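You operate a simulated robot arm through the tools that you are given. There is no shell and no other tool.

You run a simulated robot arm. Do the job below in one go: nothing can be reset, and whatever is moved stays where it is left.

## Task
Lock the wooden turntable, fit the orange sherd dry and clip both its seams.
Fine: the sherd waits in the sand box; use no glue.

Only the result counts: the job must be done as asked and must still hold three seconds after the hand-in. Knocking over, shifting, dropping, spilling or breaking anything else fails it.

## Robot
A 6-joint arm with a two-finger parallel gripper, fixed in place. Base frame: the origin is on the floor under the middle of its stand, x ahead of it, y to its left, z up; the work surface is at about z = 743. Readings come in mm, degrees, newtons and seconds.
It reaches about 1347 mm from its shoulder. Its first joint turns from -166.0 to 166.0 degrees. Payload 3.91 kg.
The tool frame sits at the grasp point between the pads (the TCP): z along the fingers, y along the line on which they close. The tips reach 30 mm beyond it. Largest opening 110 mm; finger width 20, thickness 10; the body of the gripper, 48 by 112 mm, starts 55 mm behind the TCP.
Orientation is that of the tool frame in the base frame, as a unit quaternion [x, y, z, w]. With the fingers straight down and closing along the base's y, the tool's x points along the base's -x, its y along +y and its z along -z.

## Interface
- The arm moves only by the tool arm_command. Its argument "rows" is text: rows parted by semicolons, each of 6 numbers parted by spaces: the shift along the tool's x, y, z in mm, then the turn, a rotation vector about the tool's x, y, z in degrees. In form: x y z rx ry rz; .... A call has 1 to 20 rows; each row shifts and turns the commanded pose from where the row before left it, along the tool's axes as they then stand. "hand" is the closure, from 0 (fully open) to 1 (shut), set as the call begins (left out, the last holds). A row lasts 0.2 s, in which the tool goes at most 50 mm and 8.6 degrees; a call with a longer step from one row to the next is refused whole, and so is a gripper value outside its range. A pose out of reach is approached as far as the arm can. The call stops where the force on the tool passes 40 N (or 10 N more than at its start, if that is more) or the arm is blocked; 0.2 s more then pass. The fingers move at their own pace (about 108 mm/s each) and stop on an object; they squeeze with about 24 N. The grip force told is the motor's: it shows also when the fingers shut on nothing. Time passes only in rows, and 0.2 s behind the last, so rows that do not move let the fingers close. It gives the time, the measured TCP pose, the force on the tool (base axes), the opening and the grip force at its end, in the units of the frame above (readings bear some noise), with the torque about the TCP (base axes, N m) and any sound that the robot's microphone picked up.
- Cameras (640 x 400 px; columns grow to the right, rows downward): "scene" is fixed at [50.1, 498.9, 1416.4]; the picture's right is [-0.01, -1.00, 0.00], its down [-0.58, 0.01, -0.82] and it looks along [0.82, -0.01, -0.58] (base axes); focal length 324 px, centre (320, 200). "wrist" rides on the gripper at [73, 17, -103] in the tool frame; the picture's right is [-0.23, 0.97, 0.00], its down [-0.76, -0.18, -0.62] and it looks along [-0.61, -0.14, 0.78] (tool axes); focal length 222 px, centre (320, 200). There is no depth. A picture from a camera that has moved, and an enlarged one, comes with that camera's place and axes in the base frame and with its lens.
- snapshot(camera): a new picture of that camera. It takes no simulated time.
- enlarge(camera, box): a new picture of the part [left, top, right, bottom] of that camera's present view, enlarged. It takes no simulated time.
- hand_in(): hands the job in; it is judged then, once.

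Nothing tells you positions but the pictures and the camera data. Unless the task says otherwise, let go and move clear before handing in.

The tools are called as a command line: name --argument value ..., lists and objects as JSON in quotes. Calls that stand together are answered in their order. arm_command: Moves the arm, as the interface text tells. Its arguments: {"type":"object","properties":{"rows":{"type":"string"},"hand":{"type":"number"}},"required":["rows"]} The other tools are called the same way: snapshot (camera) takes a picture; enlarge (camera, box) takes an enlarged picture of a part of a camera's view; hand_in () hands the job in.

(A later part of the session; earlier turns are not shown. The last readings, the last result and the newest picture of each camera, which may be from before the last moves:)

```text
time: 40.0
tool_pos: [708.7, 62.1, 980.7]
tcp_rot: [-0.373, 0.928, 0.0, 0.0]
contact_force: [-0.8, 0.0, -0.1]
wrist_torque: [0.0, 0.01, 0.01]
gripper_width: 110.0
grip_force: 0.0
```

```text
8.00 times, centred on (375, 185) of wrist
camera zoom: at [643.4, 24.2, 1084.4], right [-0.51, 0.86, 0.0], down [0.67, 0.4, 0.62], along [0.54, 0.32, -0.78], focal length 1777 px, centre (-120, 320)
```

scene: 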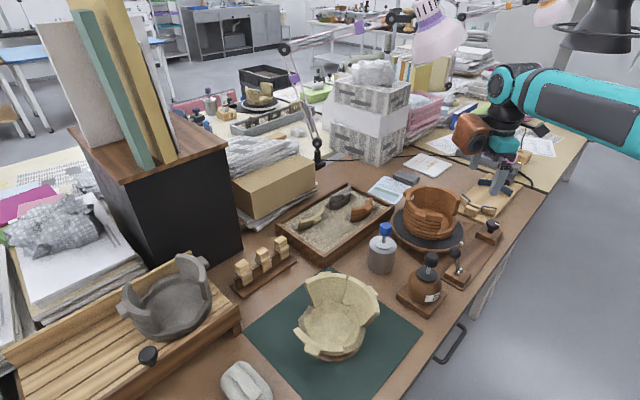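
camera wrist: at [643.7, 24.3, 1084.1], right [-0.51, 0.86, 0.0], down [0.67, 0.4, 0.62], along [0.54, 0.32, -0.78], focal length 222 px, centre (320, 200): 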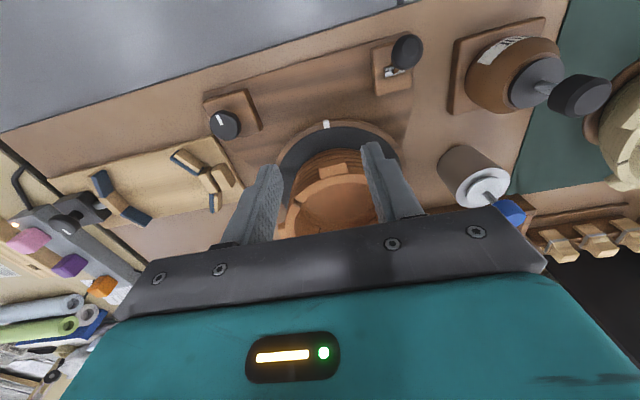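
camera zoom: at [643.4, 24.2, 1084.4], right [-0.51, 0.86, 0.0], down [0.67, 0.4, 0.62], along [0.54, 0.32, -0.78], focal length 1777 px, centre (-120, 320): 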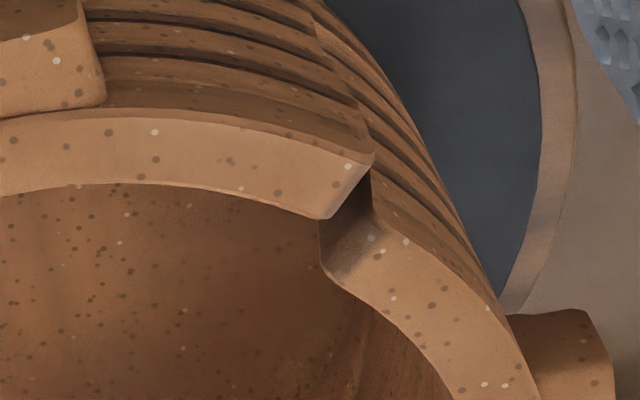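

From both views the sherd needs to move about 7–8 mm inward and about 1 mm sideways, with a turn of about -1.5°. I'll go back down over the lug with the fingers part-closed to re-grip it.

arm_command --rows "-24.7 1.5 0 0 0 0;-24.7 1.5 0 0 0 0;0 0 30 0 0 0;0 0 30 0 0 0;0 0 30 0 0 0;0 0 10 0 0 0;0 0 0 0 0 0" --hand 0.42

enlarge --camera "wrist" --box '[240, 110, 420, 240]'

enlarge --camera "scene" --box '[430, 180, 490, 235]'

```text
time: 41.6
tool_pos: [742.1, 98.8, 878.3]
tcp_rot: [-0.374, 0.927, -0.001, 0.001]
contact_force: [-0.7, 0.8, 0.0]
wrist_torque: [-0.04, -0.03, 0.01]
gripper_width: 63.9
grip_force: 0.0
```

```text
3.08 times, centred on (330, 175) of wrist
camera zoom: at [678.4, 60.6, 982.6], right [-0.51, 0.86, 0.0], down [0.67, 0.4, 0.62], along [0.54, 0.32, -0.78], focal length 684 px, centre (289, 277)
```

zoom: 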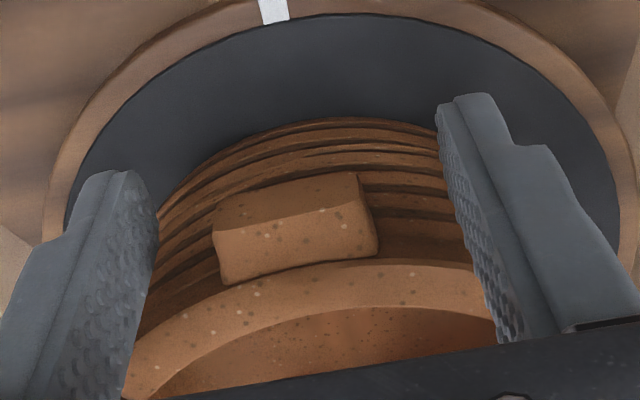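

```text
7.27 times, centred on (460, 208) of scene
camera zoom: at [50.1, 498.9, 1416.4], right [-0.01, -1.0, 0.0], down [-0.58, 0.01, -0.82], along [0.82, -0.01, -0.58], focal length 2356 px, centre (-698, 146)
```

zoom: 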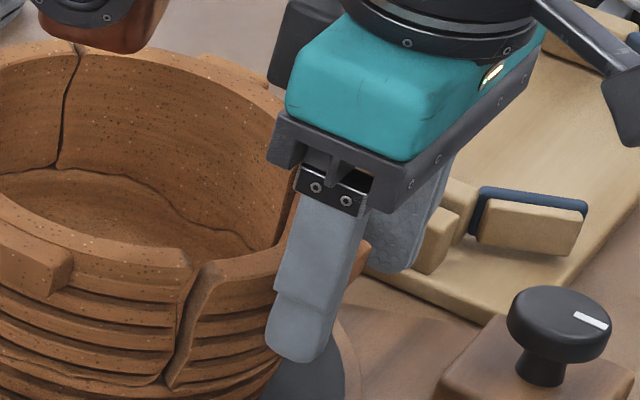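

The lug is centred between the fingers. I'll go down 8 mm more and close on it.

arm_command --rows "0 0 4 0 0 0;0 0 4 0 0 0;0 0 0 0 0 0"

arm_command --rows "0 0 0 0 0 0;0 0 0 0 0 0;0 0 0 0 0 0;0 0 0 0 0 0" --hand 1

enlarge --camera "wrist" --box '[240, 110, 420, 240]'

enlarge --camera "scene" --box '[430, 180, 490, 235]'

```text
time: 42.4
tool_pos: [742.1, 99.6, 870.3]
tcp_rot: [-0.374, 0.927, 0.0, 0.001]
contact_force: [0.6, 0.9, 0.2]
wrist_torque: [-0.01, 0.0, 0.02]
gripper_width: 63.8
grip_force: 0.0
```

```text
time: 43.4
tool_pos: [742.1, 99.4, 871.1]
tcp_rot: [-0.373, 0.928, 0.0, 0.001]
contact_force: [-0.2, -1.0, 0.4]
wrist_torque: [-0.05, -0.08, -0.01]
gripper_width: 31.9
grip_force: 24.5
```

```text
3.08 times, centred on (330, 175) of wrist
camera zoom: at [678.3, 61.1, 975.2], right [-0.51, 0.86, 0.0], down [0.67, 0.4, 0.62], along [0.54, 0.32, -0.78], focal length 684 px, centre (289, 277)
```

zoom: 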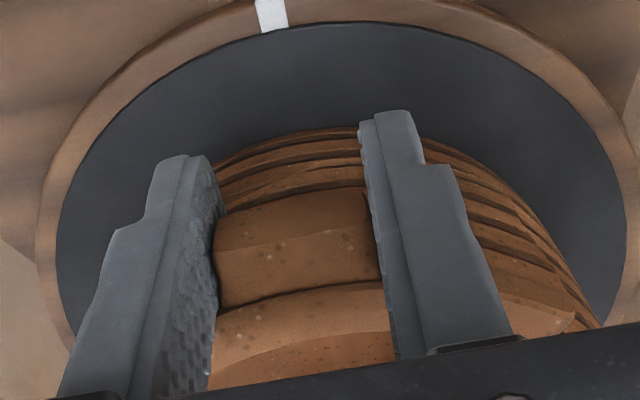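

```text
7.27 times, centred on (460, 208) of scene
camera zoom: at [50.1, 498.9, 1416.4], right [-0.01, -1.0, 0.0], down [-0.58, 0.01, -0.82], along [0.82, -0.01, -0.58], focal length 2356 px, centre (-698, 146)
```

zoom: 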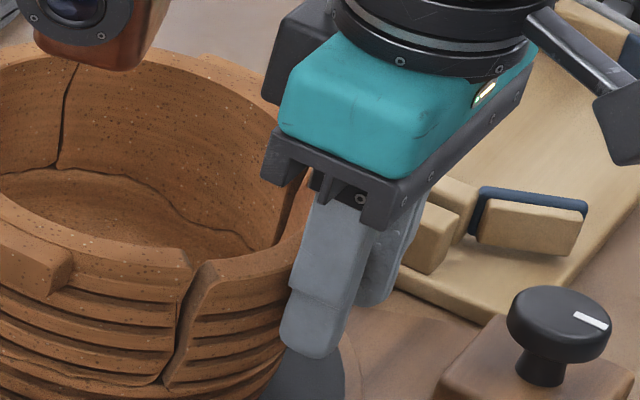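

The lug is gripped again at a 31.9 mm opening. I'll lift 3 mm, shift 6 mm inward and 1.3 mm sideways with a 1° turn, then check before lowering.

arm_command --rows "0 0 -2 0 0 0;0 0 -2 0 0 0;-3 -0.6 0 0 0 0.5;-3 -0.7 0 0 0 0.5;0 0 0 0 0 0"

enlarge --camera "scene" --box '[435, 190, 475, 225]'

enlarge --camera "wrist" --box '[240, 110, 420, 240]'

enlarge --camera "wrist" --box '[360, 150, 430, 220]'

```text
time: 44.6
tool_pos: [747.4, 103.6, 875.1]
tcp_rot: [-0.365, 0.931, 0.0, 0.001]
contact_force: [-0.4, -0.2, -2.0]
wrist_torque: [0.0, 0.03, 0.01]
gripper_width: 31.7
grip_force: 24.1
```

```text
11.43 times, centred on (455, 208) of scene
camera zoom: at [50.1, 498.9, 1416.4], right [-0.01, -1.0, 0.0], down [-0.58, 0.01, -0.82], along [0.82, -0.01, -0.58], focal length 3702 px, centre (-1223, 114)
```

zoom: 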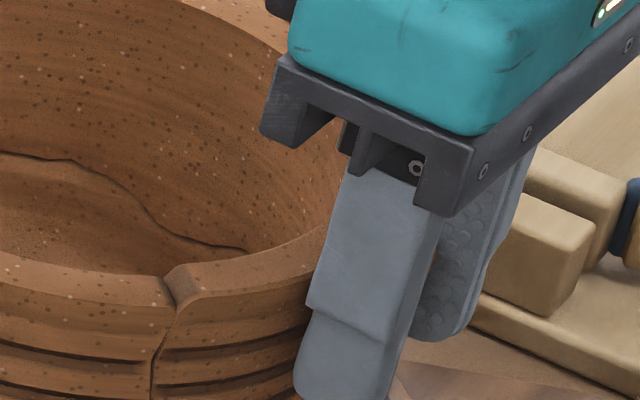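

```text
3.08 times, centred on (330, 175) of wrist
camera zoom: at [683.2, 65.8, 979.2], right [-0.5, 0.87, 0.0], down [0.68, 0.39, 0.62], along [0.54, 0.31, -0.78], focal length 684 px, centre (289, 277)
```

zoom: 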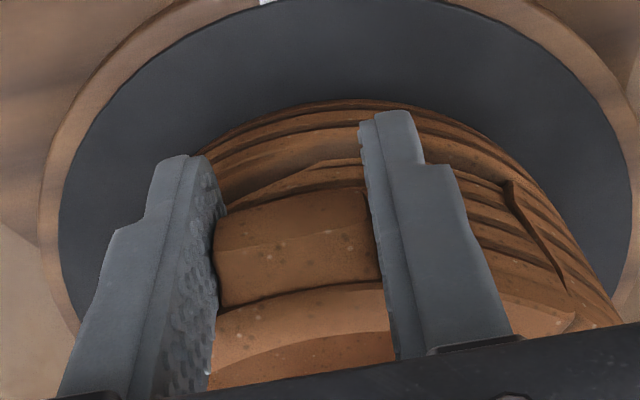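

```text
5.71 times, centred on (395, 185) of wrist
camera zoom: at [683.2, 65.8, 979.2], right [-0.5, 0.87, 0.0], down [0.68, 0.39, 0.62], along [0.54, 0.31, -0.78], focal length 1269 px, centre (-109, 286)
```

zoom: 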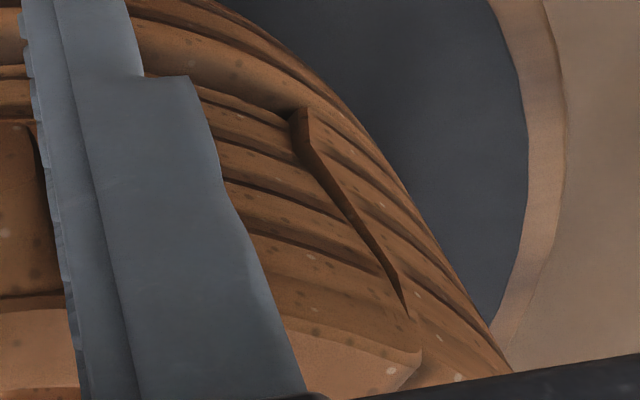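

Both seams look close now, with the front seam narrow and the sherd still about 4 mm high. I'll lower it until it touches.

arm_command --rows "0 0 1 0 0 0;0 0 1 0 0 0;0 0 1 0 0 0;0 0 0 0 0 0"

enlarge --camera "scene" --box '[435, 200, 475, 235]'

enlarge --camera "wrist" --box '[360, 150, 430, 220]'

```text
time: 45.6
tool_pos: [747.8, 103.2, 873.4]
tcp_rot: [-0.366, 0.931, 0.0, 0.001]
contact_force: [0.3, -0.3, -2.0]
wrist_torque: [-0.02, 0.0, -0.01]
gripper_width: 31.5
grip_force: 24.0
```

```text
11.43 times, centred on (455, 218) of scene
camera zoom: at [50.1, 498.9, 1416.4], right [-0.01, -1.0, 0.0], down [-0.58, 0.01, -0.82], along [0.82, -0.01, -0.58], focal length 3702 px, centre (-1223, 0)
```

zoom: 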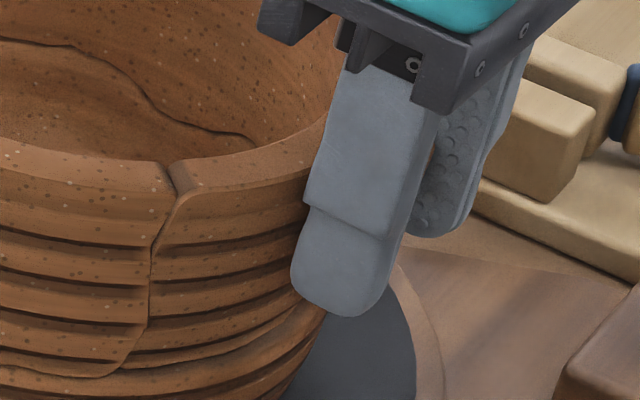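

```text
5.71 times, centred on (395, 185) of wrist
camera zoom: at [682.6, 66.0, 976.6], right [-0.5, 0.87, 0.0], down [0.68, 0.39, 0.62], along [0.54, 0.31, -0.78], focal length 1269 px, centre (-109, 286)
```

zoom: 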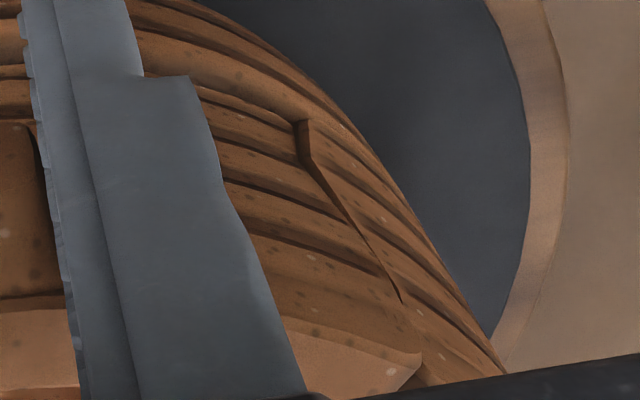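

The front seam now matches closely along its whole length and the sherd is about 2 mm high. I'll lower in 1 mm steps to contact.

arm_command --rows "0 0 1 0 0 0;0 0 1 0 0 0;0 0 0 0 0 0"

enlarge --camera "scene" --box '[435, 200, 475, 235]'

```text
time: 46.4
tool_pos: [747.3, 103.7, 871.2]
tcp_rot: [-0.365, 0.931, 0.0, 0.001]
contact_force: [-0.4, -4.0, 1.2]
wrist_torque: [-0.2, -0.01, -0.01]
gripper_width: 31.8
grip_force: 24.3
```

```text
11.43 times, centred on (455, 218) of scene
camera zoom: at [50.1, 498.9, 1416.4], right [-0.01, -1.0, 0.0], down [-0.58, 0.01, -0.82], along [0.82, -0.01, -0.58], focal length 3702 px, centre (-1223, 0)
```

zoom: 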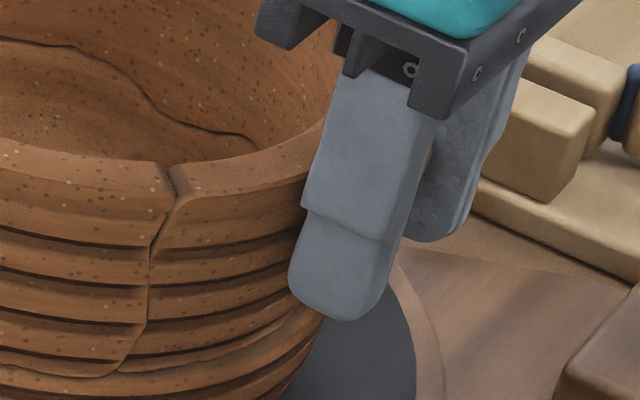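

The front edge is touching the wall, with 4 N pushing toward -y. I'll raise 1 mm, slide 1.2 mm away from the front seam, and lower again.

arm_command --rows "0 0 -1.5 0 0 0;0 -1.2 0 0 0 0;0 0 1.5 0 0 0;0 0 1 0 0 0;0 0 0 0 0 0"

enlarge --camera "scene" --box '[435, 200, 475, 235]'

enlarge --camera "wrist" --box '[360, 150, 430, 220]'

```text
time: 47.6
tool_pos: [747.3, 103.5, 870.8]
tcp_rot: [-0.366, 0.931, 0.0, 0.002]
contact_force: [0.6, 2.3, 20.2]
wrist_torque: [0.23, -0.35, 0.06]
gripper_width: 31.7
grip_force: 24.4
```

```text
11.43 times, centred on (455, 218) of scene
camera zoom: at [50.1, 498.9, 1416.4], right [-0.01, -1.0, 0.0], down [-0.58, 0.01, -0.82], along [0.82, -0.01, -0.58], focal length 3702 px, centre (-1223, 0)
```

zoom: 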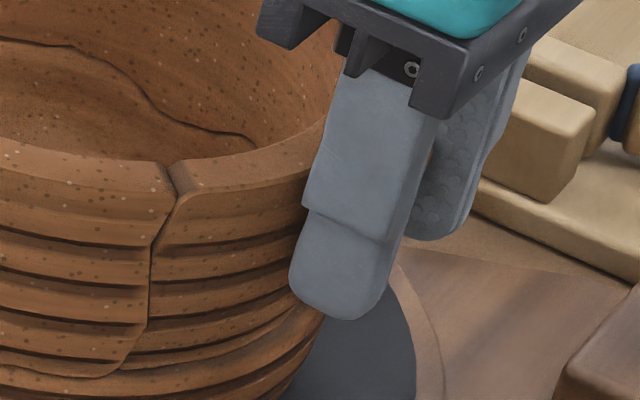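

```text
5.71 times, centred on (395, 185) of wrist
camera zoom: at [683.2, 65.6, 974.7], right [-0.5, 0.87, 0.0], down [0.68, 0.39, 0.63], along [0.54, 0.31, -0.78], focal length 1269 px, centre (-109, 286)
```

zoom: 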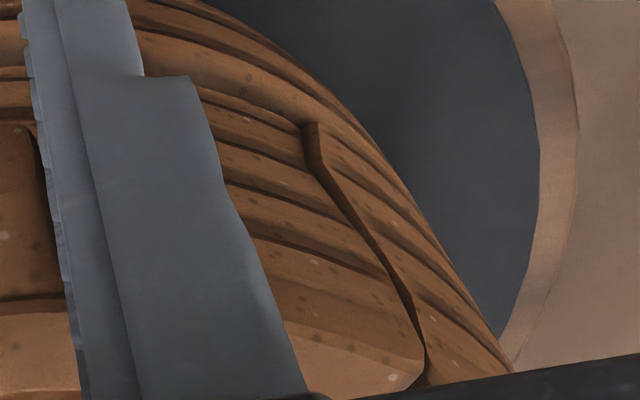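

Now the sherd bears evenly on the gap floor, with 20 N centred under it, and its grooves line up with the wall. I'll relax the press by 0.7 mm and open the fingers.

arm_command --rows "0 0 -0.7 0 0 0;0 0 0 0 0 0"

arm_command --rows "0 0 0 0 0 0;0 0 0 0 0 0;0 0 0 0 0 0" --hand 0.5

enlarge --camera "scene" --box '[435, 200, 475, 235]'

enlarge --camera "wrist" --box '[240, 110, 420, 240]'

```text
time: 48.2
tool_pos: [748.1, 102.4, 870.1]
tcp_rot: [-0.365, 0.931, 0.0, 0.001]
contact_force: [1.1, 2.3, 15.0]
wrist_torque: [0.25, -0.23, 0.07]
gripper_width: 31.6
grip_force: 23.7
```

```text
time: 49.0
tool_pos: [747.9, 102.9, 869.6]
tcp_rot: [-0.366, 0.931, 0.0, 0.001]
contact_force: [0.4, 0.5, 0.9]
wrist_torque: [-0.02, -0.02, 0.0]
gripper_width: 55.0
grip_force: 0.0
```

```text
11.43 times, centred on (455, 218) of scene
camera zoom: at [50.1, 498.9, 1416.4], right [-0.01, -1.0, 0.0], down [-0.58, 0.01, -0.82], along [0.82, -0.01, -0.58], focal length 3702 px, centre (-1223, 0)
```

zoom: 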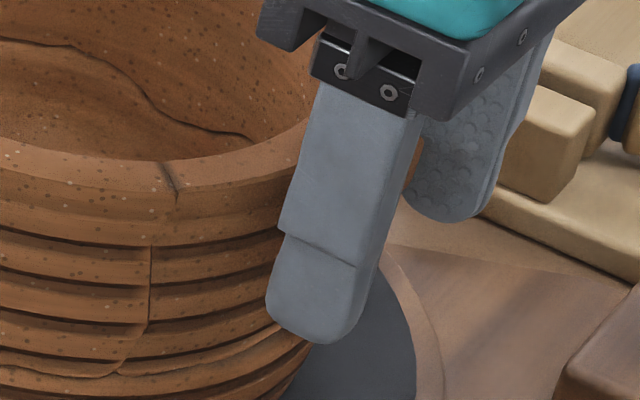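

```text
3.08 times, centred on (330, 175) of wrist
camera zoom: at [683.5, 65.3, 974.2], right [-0.5, 0.87, 0.0], down [0.68, 0.39, 0.62], along [0.54, 0.31, -0.78], focal length 684 px, centre (289, 277)
```

zoom: 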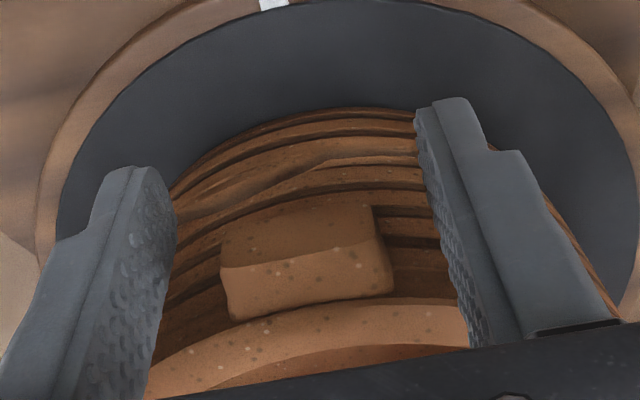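

After release the sherd settled into a hairline, flush fit at the front seam. I'll rise clear, open up and check both seams.

arm_command --rows "0 0 -10 0 0 0;0 0 -20 0 0 0;0 0 -30 0 0 0;0 0 -40 0 0 0;25 0 -10 0 0 0;25 0 0 0 0 0"

arm_command --rows "0 0 0 0 0 0;0 0 0 0 0 0;0 0 0 0 0 0" --hand 0

enlarge --camera "wrist" --box '[270, 130, 400, 220]'

enlarge --camera "scene" --box '[390, 170, 480, 240]'

enlarge --camera "scene" --box '[435, 190, 475, 225]'

```text
time: 50.4
tool_pos: [712.0, 68.4, 981.1]
tcp_rot: [-0.366, 0.931, 0.0, 0.0]
contact_force: [0.0, 0.1, -0.6]
wrist_torque: [-0.05, 0.05, -0.02]
gripper_width: 55.0
grip_force: 0.0
```

```text
time: 51.2
tool_pos: [710.3, 68.3, 980.6]
tcp_rot: [-0.366, 0.931, 0.0, 0.001]
contact_force: [0.9, 0.1, -0.3]
wrist_torque: [-0.01, -0.05, -0.01]
gripper_width: 110.0
grip_force: 0.1
```

```text
4.44 times, centred on (335, 175) of wrist
camera zoom: at [646.9, 31.2, 1085.6], right [-0.5, 0.87, 0.0], down [0.68, 0.39, 0.62], along [0.54, 0.31, -0.78], focal length 987 px, centre (253, 311)
```

zoom: 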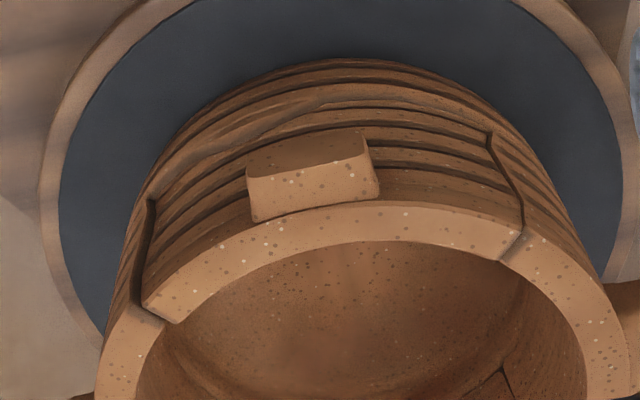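

```text
5.71 times, centred on (435, 205) of scene
camera zoom: at [50.1, 498.9, 1416.4], right [-0.01, -1.0, 0.0], down [-0.58, 0.01, -0.82], along [0.82, -0.01, -0.58], focal length 1851 px, centre (-337, 171)
```

zoom: 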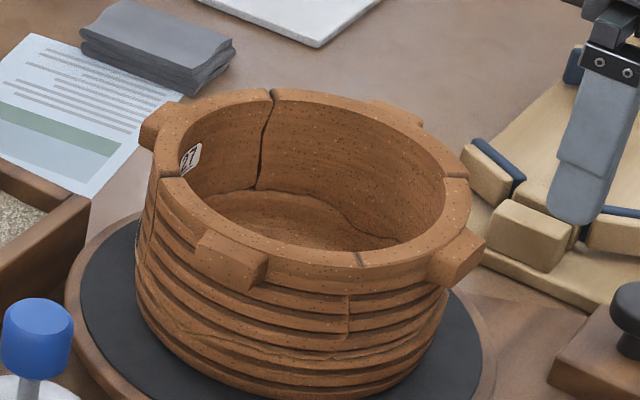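

```text
11.43 times, centred on (455, 208) of scene
camera zoom: at [50.1, 498.9, 1416.4], right [-0.01, -1.0, 0.0], down [-0.58, 0.01, -0.82], along [0.82, -0.01, -0.58], focal length 3702 px, centre (-1223, 114)
```

zoom: 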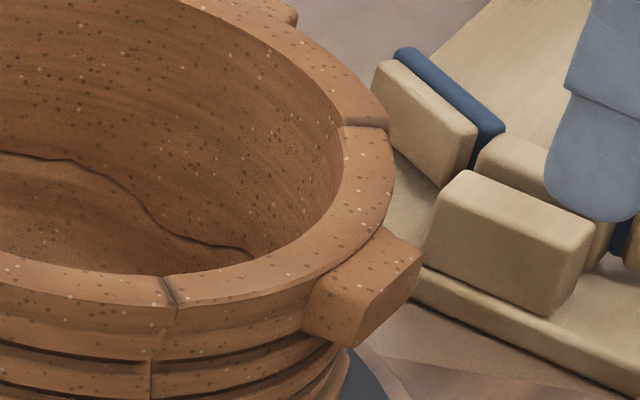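

The sherd fits flush, with hairline seams near (741, 163) and (807, 92). Next I need two clips, so I'll move the wrist camera over to the clip rack, staying high and away from the black cabinet.

arm_command --rows "-22.9 38.2 0 0 0 0;-22.9 38.2 0 0 0 0;-22.9 38.2 0 0 0 0;-22.9 38.2 0 0 0 0;-22.9 38.2 0 0 0 0;-22.9 38.2 0 0 0 0;-22.9 38.2 0 0 0 0;-22.9 38.2 0 0 0 0;-22.9 38.2 0 0 0 0;-22.9 38.2 0 0 0 0;-22.9 38.2 0 0 0 0;-22.9 38.2 0 0 0 0;0 0 20 0 0 0;0 0 0 0 0 0"

snapshot --camera "wrist"

enlarge --camera "wrist" --box '[240, 80, 420, 220]'

snapshot --camera "scene"

```text
time: 54.2
tool_pos: [600.9, 591.8, 961.5]
tcp_rot: [-0.366, 0.931, 0.0, 0.001]
contact_force: [0.9, 0.3, -0.8]
wrist_torque: [0.04, -0.02, 0.0]
gripper_width: 110.0
grip_force: 0.1
```

```text
taken
camera wrist: at [536.8, 555.8, 1065.6], right [-0.5, 0.87, 0.0], down [0.68, 0.39, 0.62], along [0.54, 0.31, -0.78], focal length 222 px, centre (320, 200)
```

wrist: 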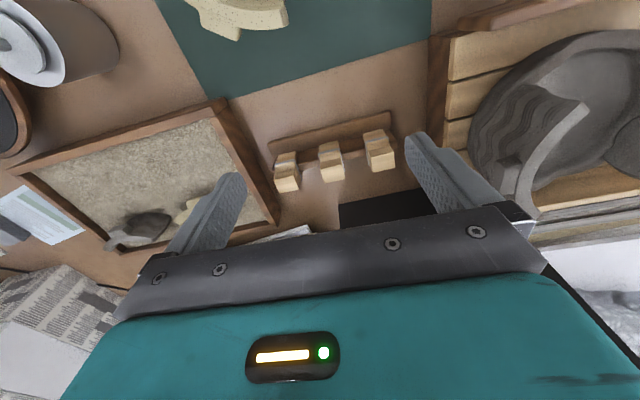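

```text
2.86 times, centred on (330, 150) of wrist
camera zoom: at [536.8, 555.8, 1065.6], right [-0.5, 0.87, 0.0], down [0.68, 0.39, 0.62], along [0.54, 0.31, -0.78], focal length 635 px, centre (291, 343)
```

zoom: 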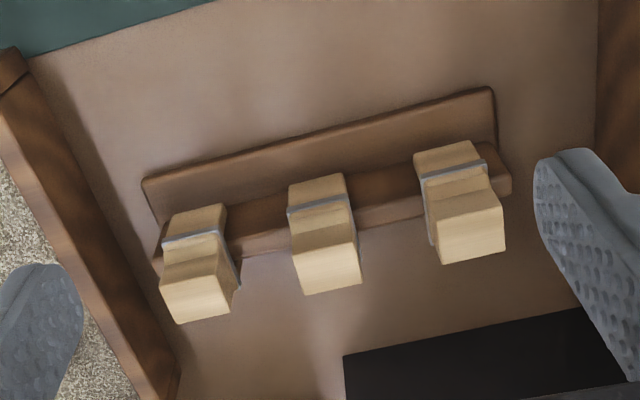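

```text
taken
```

scene: 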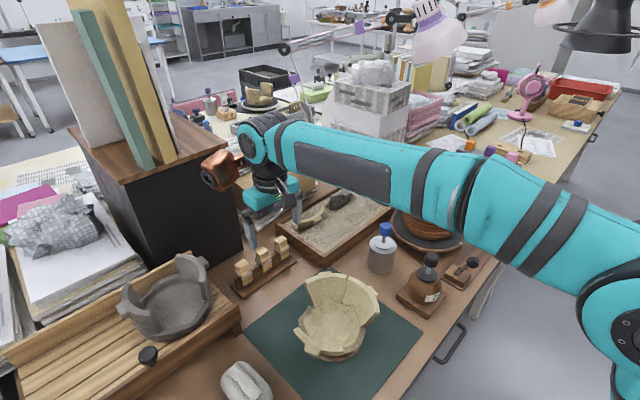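

I can see the three clips from above. I'll enlarge each to understand their shape before choosing how to hold them.

enlarge --camera "wrist" --box '[270, 120, 350, 195]'

enlarge --camera "wrist" --box '[330, 115, 400, 185]'

enlarge --camera "scene" --box '[225, 225, 300, 300]'

enlarge --camera "scene" --box '[245, 235, 295, 280]'

```text
5.33 times, centred on (310, 158) of wrist
camera zoom: at [536.8, 555.8, 1065.6], right [-0.5, 0.87, 0.0], down [0.68, 0.39, 0.62], along [0.54, 0.31, -0.78], focal length 1185 px, centre (373, 427)
```

zoom: 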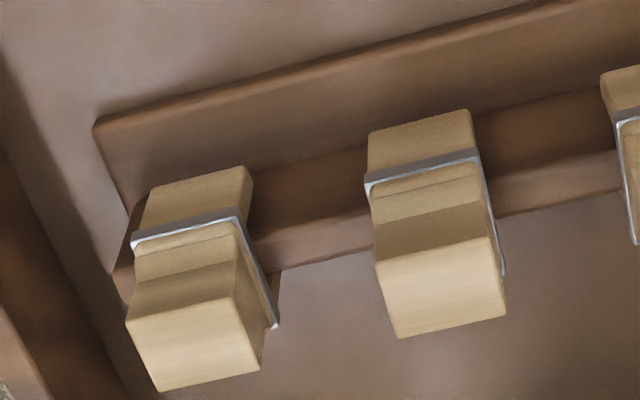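

```text
5.71 times, centred on (365, 150) of wrist
camera zoom: at [536.8, 555.8, 1065.6], right [-0.5, 0.87, 0.0], down [0.68, 0.39, 0.62], along [0.54, 0.31, -0.78], focal length 1269 px, centre (63, 486)
```

zoom: 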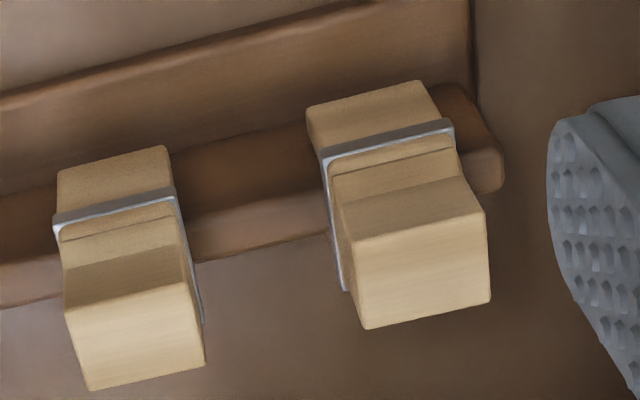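

```text
5.33 times, centred on (262, 262) of scene
camera zoom: at [50.1, 498.9, 1416.4], right [-0.01, -1.0, 0.0], down [-0.58, 0.01, -0.82], along [0.82, -0.01, -0.58], focal length 1728 px, centre (627, -133)
```

zoom: 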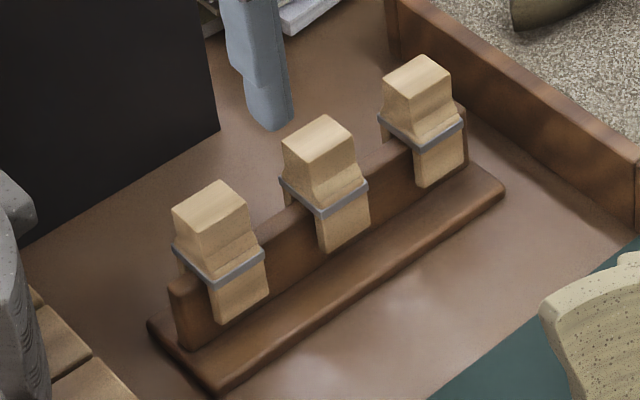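

```text
8.89 times, centred on (270, 258) of scene
camera zoom: at [50.1, 498.9, 1416.4], right [-0.01, -1.0, 0.0], down [-0.58, 0.01, -0.82], along [0.82, -0.01, -0.58], focal length 2879 px, centre (764, -311)
```

zoom: 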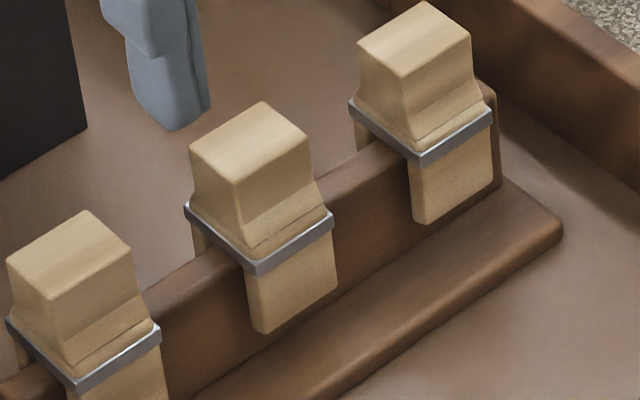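

Each clip has a 27 × 22 mm grip block on top (top at about z 826) with legs straddling the rack plate; the centres are near (702, 601), (659, 645) and (615, 689). To hold them across the plate and keep the copper box away from the cabinet, I'll turn the hand about +91.5° here in free space.

arm_command --rows "0 0 0 0 0 -8.32;0 0 0 0 0 -8.32;0 0 0 0 0 -8.32;0 0 0 0 0 -8.32;0 0 0 0 0 -8.32;0 0 0 0 0 -8.32;0 0 0 0 0 -8.32;0 0 0 0 0 -8.32;0 0 0 0 0 -8.32;0 0 0 0 0 -8.32;0 0 0 0 0 -8.32;0 0 0 0 0 0"

snapshot --camera "wrist"

snapshot --camera "scene"

```text
time: 56.8
tool_pos: [601.0, 591.3, 960.4]
tcp_rot: [0.922, -0.387, 0.001, 0.0]
contact_force: [-1.4, -0.2, 0.2]
wrist_torque: [0.0, -0.01, -0.02]
gripper_width: 110.1
grip_force: 0.1
```

```text
taken
camera wrist: at [639.7, 527.4, 1064.1], right [-0.85, -0.52, 0.0], down [-0.41, 0.67, 0.62], along [-0.32, 0.53, -0.78], focal length 222 px, centre (320, 200)
```

wrist: 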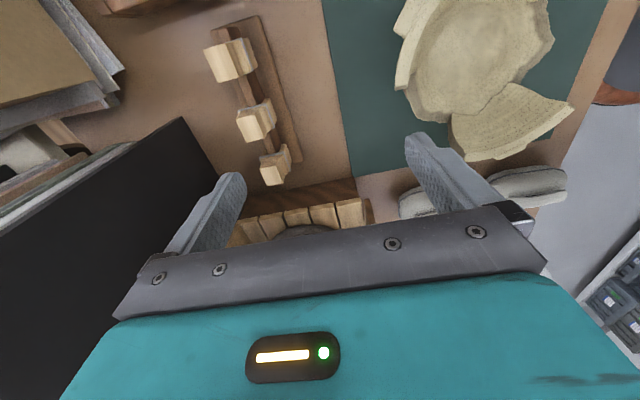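

```text
taken
```

scene: 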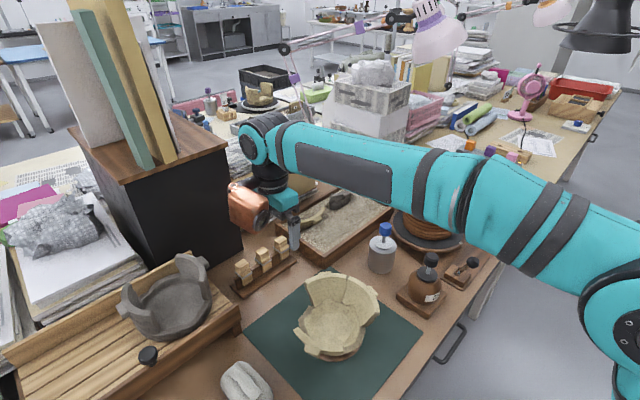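

The hand is turned and the clips are in view. I'll hover over the clip nearest the sand box and check the alignment.

arm_command --rows "21.2 -26.5 13 0 0 0;21.2 -26.5 13 0 0 0;21.2 -26.5 13 0 0 0;0 0 0 0 0 0" --hand 0.4

snapshot --camera "wrist"

enlarge --camera "wrist" --box '[260, 80, 380, 190]'

enlarge --camera "scene" --box '[225, 190, 325, 290]'

```text
time: 57.8
tool_pos: [702.3, 601.4, 920.6]
tcp_rot: [0.922, -0.387, 0.001, 0.0]
contact_force: [1.1, -0.1, -0.4]
wrist_torque: [0.03, 0.03, 0.03]
gripper_width: 65.8
grip_force: 0.0
```

```text
taken
camera wrist: at [740.6, 537.4, 1024.4], right [-0.85, -0.52, 0.0], down [-0.41, 0.67, 0.62], along [-0.32, 0.53, -0.78], focal length 222 px, centre (320, 200)
```

wrist: 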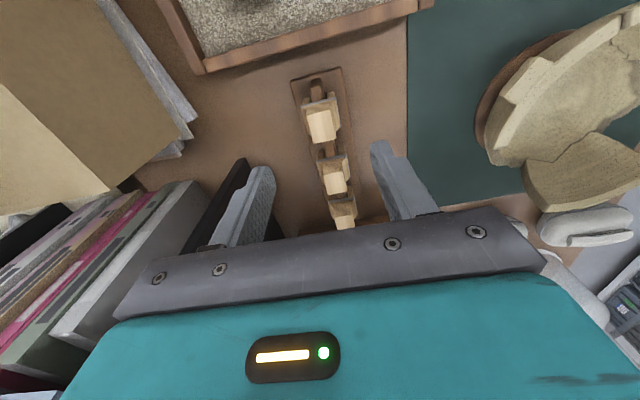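

```text
3.64 times, centred on (320, 135) of wrist
camera zoom: at [740.6, 537.4, 1024.4], right [-0.85, -0.52, 0.0], down [-0.41, 0.67, 0.62], along [-0.32, 0.53, -0.78], focal length 808 px, centre (320, 436)
```

zoom: 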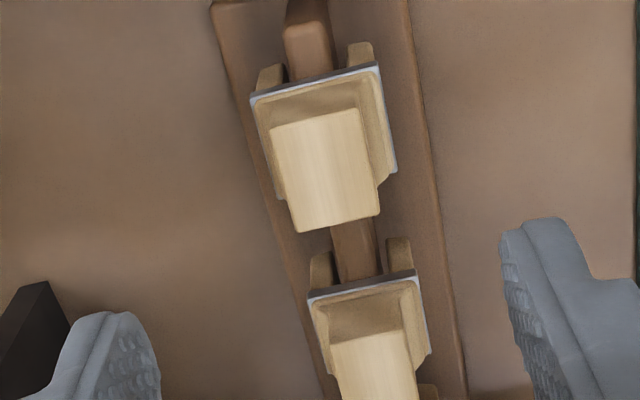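

```text
4.00 times, centred on (275, 240) of scene
camera zoom: at [50.1, 498.9, 1416.4], right [-0.01, -1.0, 0.0], down [-0.58, 0.01, -0.82], along [0.82, -0.01, -0.58], focal length 1296 px, centre (500, 40)
```

zoom: 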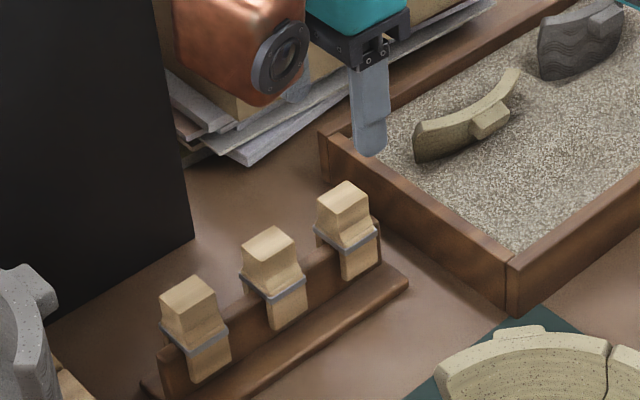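

The clip block is centred near (700, 600) with its top at about z 828, only 2.5 mm off my TCP, and the yaw matches within 1°. I'll shift and lower so the tips grip only the straight block above the flare.

arm_command --rows "-0.3 2.5 0 0 0 0;0 0 30 0 0 0;0 0 30 0 0 0;0 0 17 0 0 0;0 0 0 0 0 0"

enlarge --camera "wrist" --box '[230, 100, 410, 230]'

enlarge --camera "scene" --box '[235, 200, 315, 280]'

```text
time: 59.0
tool_pos: [701.2, 601.6, 843.6]
tcp_rot: [0.922, -0.388, 0.001, 0.0]
contact_force: [-0.1, -0.5, -0.4]
wrist_torque: [-0.03, 0.0, 0.01]
gripper_width: 65.9
grip_force: 0.0
```

```text
3.08 times, centred on (320, 165) of wrist
camera zoom: at [740.1, 537.1, 947.7], right [-0.85, -0.52, 0.0], down [-0.41, 0.67, 0.62], along [-0.32, 0.53, -0.78], focal length 684 px, centre (320, 308)
```

zoom: 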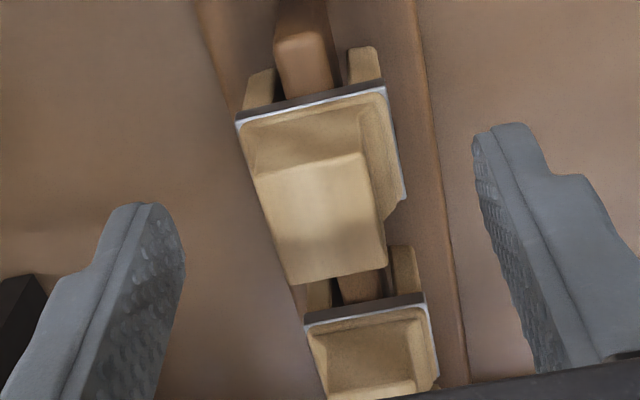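

```text
5.00 times, centred on (275, 240) of scene
camera zoom: at [50.1, 498.9, 1416.4], right [-0.01, -1.0, 0.0], down [-0.58, 0.01, -0.82], along [0.82, -0.01, -0.58], focal length 1620 px, centre (545, 0)
```

zoom: 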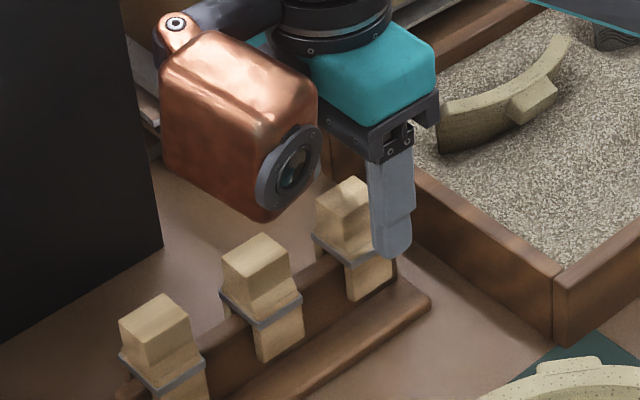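

The block is centred between the fingers and the copper box clears everything. I'll lower 2.5 mm and close on the block.

arm_command --rows "1.5 0.5 2.5 0 0 0;0 0 0 0 0 0"

arm_command --rows "0 0 0 0 0 0;0 0 0 0 0 0;0 0 0 0 0 0;0 0 0 0 0 0" --hand 1

enlarge --camera "wrist" --box '[230, 100, 410, 230]'

enlarge --camera "scene" --box '[255, 215, 315, 270]'

```text
time: 59.6
tool_pos: [701.3, 598.0, 841.2]
tcp_rot: [0.922, -0.387, 0.001, 0.0]
contact_force: [0.8, 0.3, 1.0]
wrist_torque: [0.04, 0.02, 0.0]
gripper_width: 65.9
grip_force: 0.2
```

```text
time: 60.6
tool_pos: [701.4, 598.2, 841.1]
tcp_rot: [0.922, -0.388, 0.001, 0.0]
contact_force: [-0.1, -0.3, -0.2]
wrist_torque: [-0.01, 0.01, 0.01]
gripper_width: 20.7
grip_force: 24.0
```

```text
3.08 times, centred on (320, 165) of wrist
camera zoom: at [740.5, 535.3, 945.5], right [-0.85, -0.52, 0.0], down [-0.41, 0.67, 0.62], along [-0.32, 0.53, -0.78], focal length 684 px, centre (320, 308)
```

zoom: 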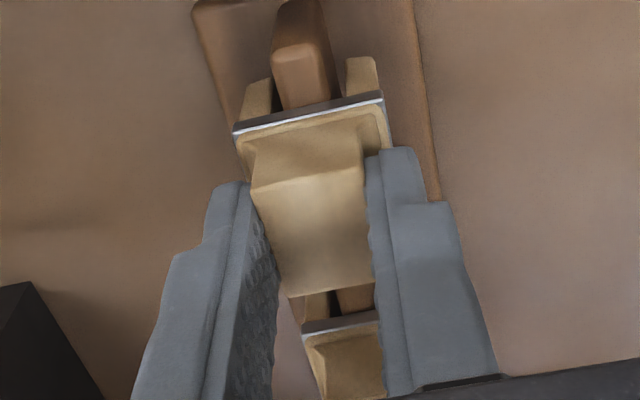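

```text
7.27 times, centred on (285, 242) of scene
camera zoom: at [50.1, 498.9, 1416.4], right [-0.01, -1.0, 0.0], down [-0.58, 0.01, -0.82], along [0.82, -0.01, -0.58], focal length 2356 px, centre (574, -109)
```

zoom: 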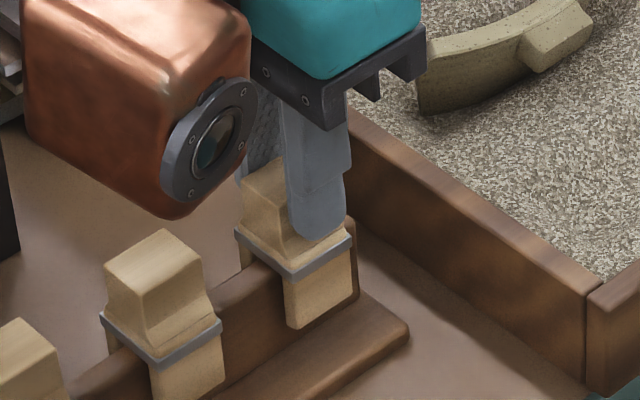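

The clip is gripped at a 20.7 mm opening with 24 N. I'll lift it straight off the plate, slowly first.

arm_command --rows "0 0 -2 0 0 0;0 0 -3 0 0 0;0 0 -5 0 0 0;0 0 -10 0 0 0;0 0 -20 0 0 0;0 0 0 0 0 0"

enlarge --camera "wrist" --box '[230, 100, 410, 230]'

enlarge --camera "scene" --box '[235, 195, 315, 275]'

```text
time: 62.0
tool_pos: [699.3, 599.1, 881.1]
tcp_rot: [0.922, -0.387, 0.002, 0.0]
contact_force: [0.1, 0.0, -0.5]
wrist_torque: [0.01, 0.0, -0.02]
gripper_width: 20.8
grip_force: 24.0
```

```text
3.08 times, centred on (320, 165) of wrist
camera zoom: at [739.1, 535.3, 986.2], right [-0.85, -0.52, 0.0], down [-0.41, 0.67, 0.62], along [-0.32, 0.53, -0.78], focal length 684 px, centre (320, 308)
```

zoom: 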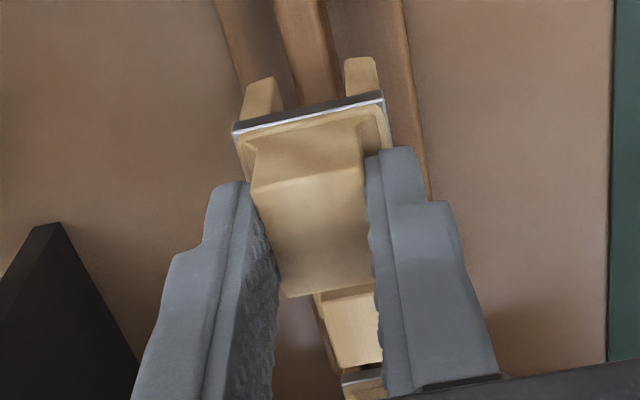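

```text
5.00 times, centred on (275, 235) of scene
camera zoom: at [50.1, 498.9, 1416.4], right [-0.01, -1.0, 0.0], down [-0.58, 0.01, -0.82], along [0.82, -0.01, -0.58], focal length 1620 px, centre (545, 25)
```

zoom: 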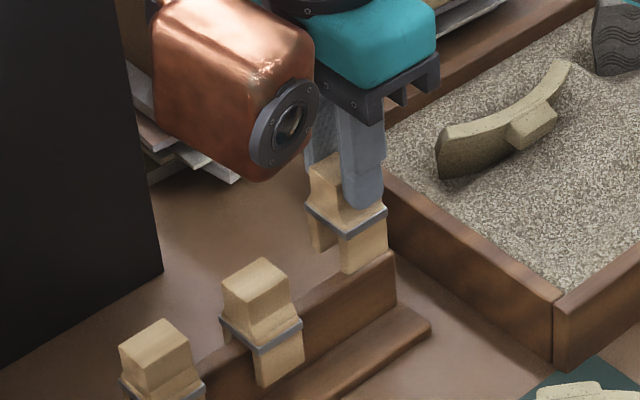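

The clip came off cleanly; its legs reach about 70 mm below the TCP. I'll carry it high over to the front seam near (741, 164) and turn the hand so the slot follows the rim there.

arm_command --rows "0 0 -40 0 0 0;0 0 -40 0 0 0;0 0 -40 0 0 0;33.9 27.5 0 0 0 0;33.9 27.5 0 0 0 0;33.9 27.5 0 0 0 0;33.9 27.5 0 0 0 0;33.9 27.5 0 0 0 0;33.9 27.5 0 0 0 0;33.9 27.5 0 0 0 0;33.9 27.5 0 0 0 0;33.9 27.5 0 0 0 0;33.9 27.5 0 0 0 0;0 0 0 0 0 7.98;0 0 0 0 0 7.98;0 0 0 0 0 7.98;0 0 0 0 0 7.98;0 0 0 0 0 7.98;0 0 0 0 0 7.98;0 0 0 0 0 0"

snapshot --camera "wrist"

enlarge --camera "scene" --box '[380, 100, 500, 240]'

```text
time: 66.2
tool_pos: [741.4, 164.4, 1001.4]
tcp_rot: [-0.684, 0.729, 0.0, 0.001]
contact_force: [-0.1, 0.1, -0.3]
wrist_torque: [0.0, -0.03, 0.01]
gripper_width: 20.8
grip_force: 23.7
```

```text
taken
camera wrist: at [720.0, 92.4, 1105.8], right [-0.96, 0.29, 0.0], down [0.22, 0.75, 0.62], along [0.18, 0.6, -0.78], focal length 222 px, centre (320, 200)
```

wrist: 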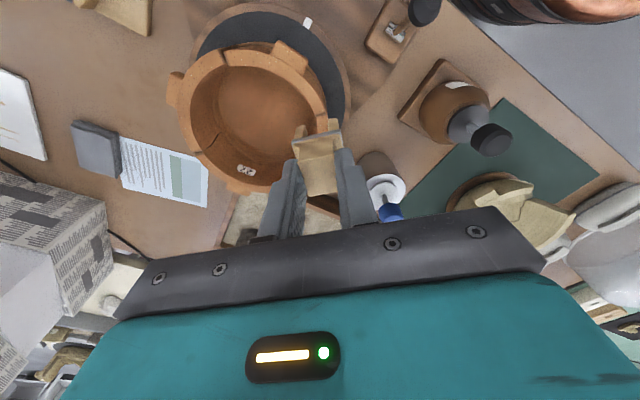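

```text
2.86 times, centred on (440, 170) of scene
camera zoom: at [50.1, 498.9, 1416.4], right [-0.01, -1.0, 0.0], down [-0.58, 0.01, -0.82], along [0.82, -0.01, -0.58], focal length 926 px, centre (-23, 286)
```

zoom: 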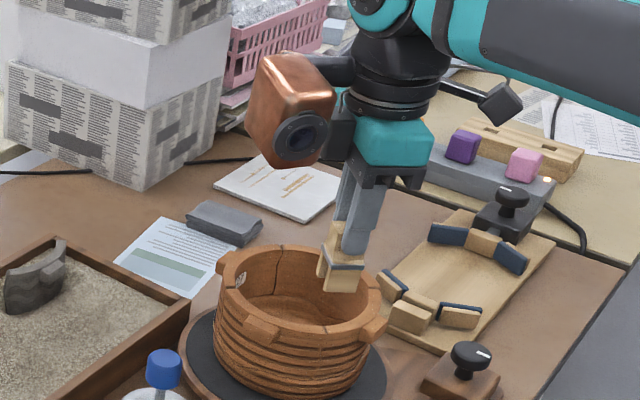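

The clip is above the front seam. I'll lower to just above the rim and look at the alignment from both cameras.

arm_command --rows "0 0 20 0 0 0;0 0 20 0 0 0;0 0 0 0 0 0"

enlarge --camera "wrist" --box '[240, 90, 400, 210]'

enlarge --camera "scene" --box '[410, 160, 480, 230]'

enlarge --camera "scene" --box '[430, 190, 470, 225]'

```text
time: 67.0
tool_pos: [741.2, 162.6, 960.5]
tcp_rot: [-0.686, 0.728, -0.001, 0.0]
contact_force: [-0.2, 0.0, 0.1]
wrist_torque: [0.03, 0.0, 0.0]
gripper_width: 20.7
grip_force: 23.8
```

```text
3.33 times, centred on (320, 150) of wrist
camera zoom: at [720.7, 91.8, 1065.7], right [-0.96, 0.29, 0.0], down [0.22, 0.75, 0.62], along [0.18, 0.6, -0.78], focal length 740 px, centre (320, 367)
```

zoom: 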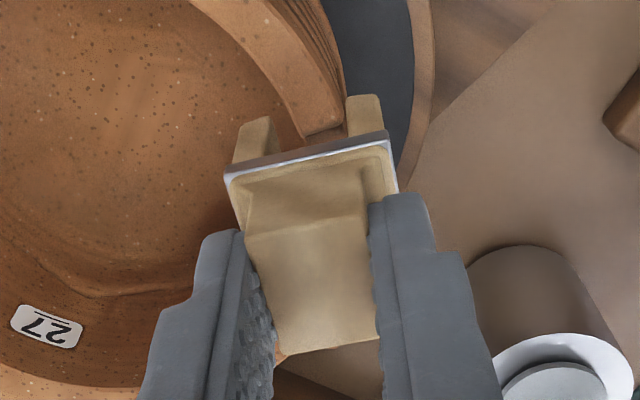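

```text
5.71 times, centred on (445, 195) of scene
camera zoom: at [50.1, 498.9, 1416.4], right [-0.01, -1.0, 0.0], down [-0.58, 0.01, -0.82], along [0.82, -0.01, -0.58], focal length 1851 px, centre (-394, 229)
```

zoom: 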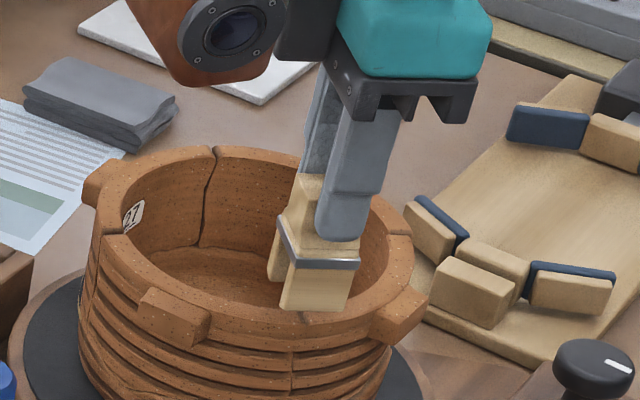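

```text
11.43 times, centred on (450, 208) of scene
camera zoom: at [50.1, 498.9, 1416.4], right [-0.01, -1.0, 0.0], down [-0.58, 0.01, -0.82], along [0.82, -0.01, -0.58], focal length 3702 px, centre (-1166, 114)
```

zoom: 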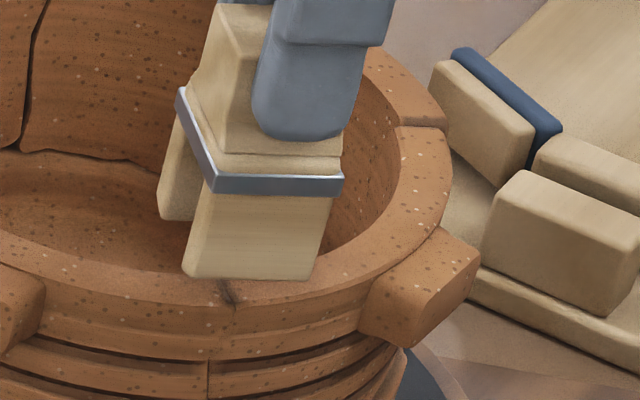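

Viewed end-on, the slot straddles the rim and is centred to within about 1 mm. I'll lower 12 mm so the leg ends come level with the rim, then check the position along the seam.

arm_command --rows "0 0.5 4 0 0 0;0 0 4 0 0 0;0 0 4 0 0 0;0 0 0 0 0 0"

enlarge --camera "wrist" --box '[260, 90, 380, 180]'

enlarge --camera "scene" --box '[430, 195, 470, 230]'

```text
time: 68.0
tool_pos: [741.0, 162.6, 950.8]
tcp_rot: [-0.685, 0.728, 0.0, 0.001]
contact_force: [-0.1, -0.7, -0.4]
wrist_torque: [-0.01, 0.0, -0.04]
gripper_width: 20.9
grip_force: 23.9
```

```text
4.44 times, centred on (320, 135) of wrist
camera zoom: at [720.0, 91.8, 1054.6], right [-0.96, 0.29, 0.0], down [0.22, 0.75, 0.62], along [0.18, 0.6, -0.78], focal length 987 px, centre (320, 489)
```

zoom: 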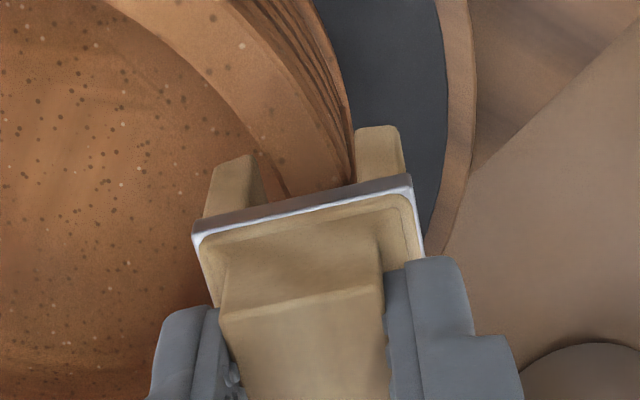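

```text
11.43 times, centred on (450, 212) of scene
camera zoom: at [50.1, 498.9, 1416.4], right [-0.01, -1.0, 0.0], down [-0.58, 0.01, -0.82], along [0.82, -0.01, -0.58], focal length 3702 px, centre (-1166, 57)
```

zoom: 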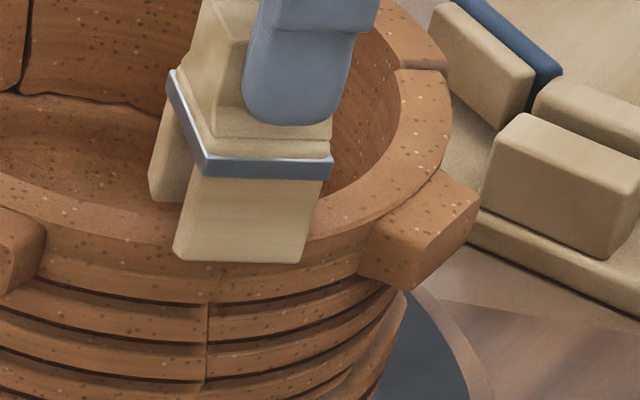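

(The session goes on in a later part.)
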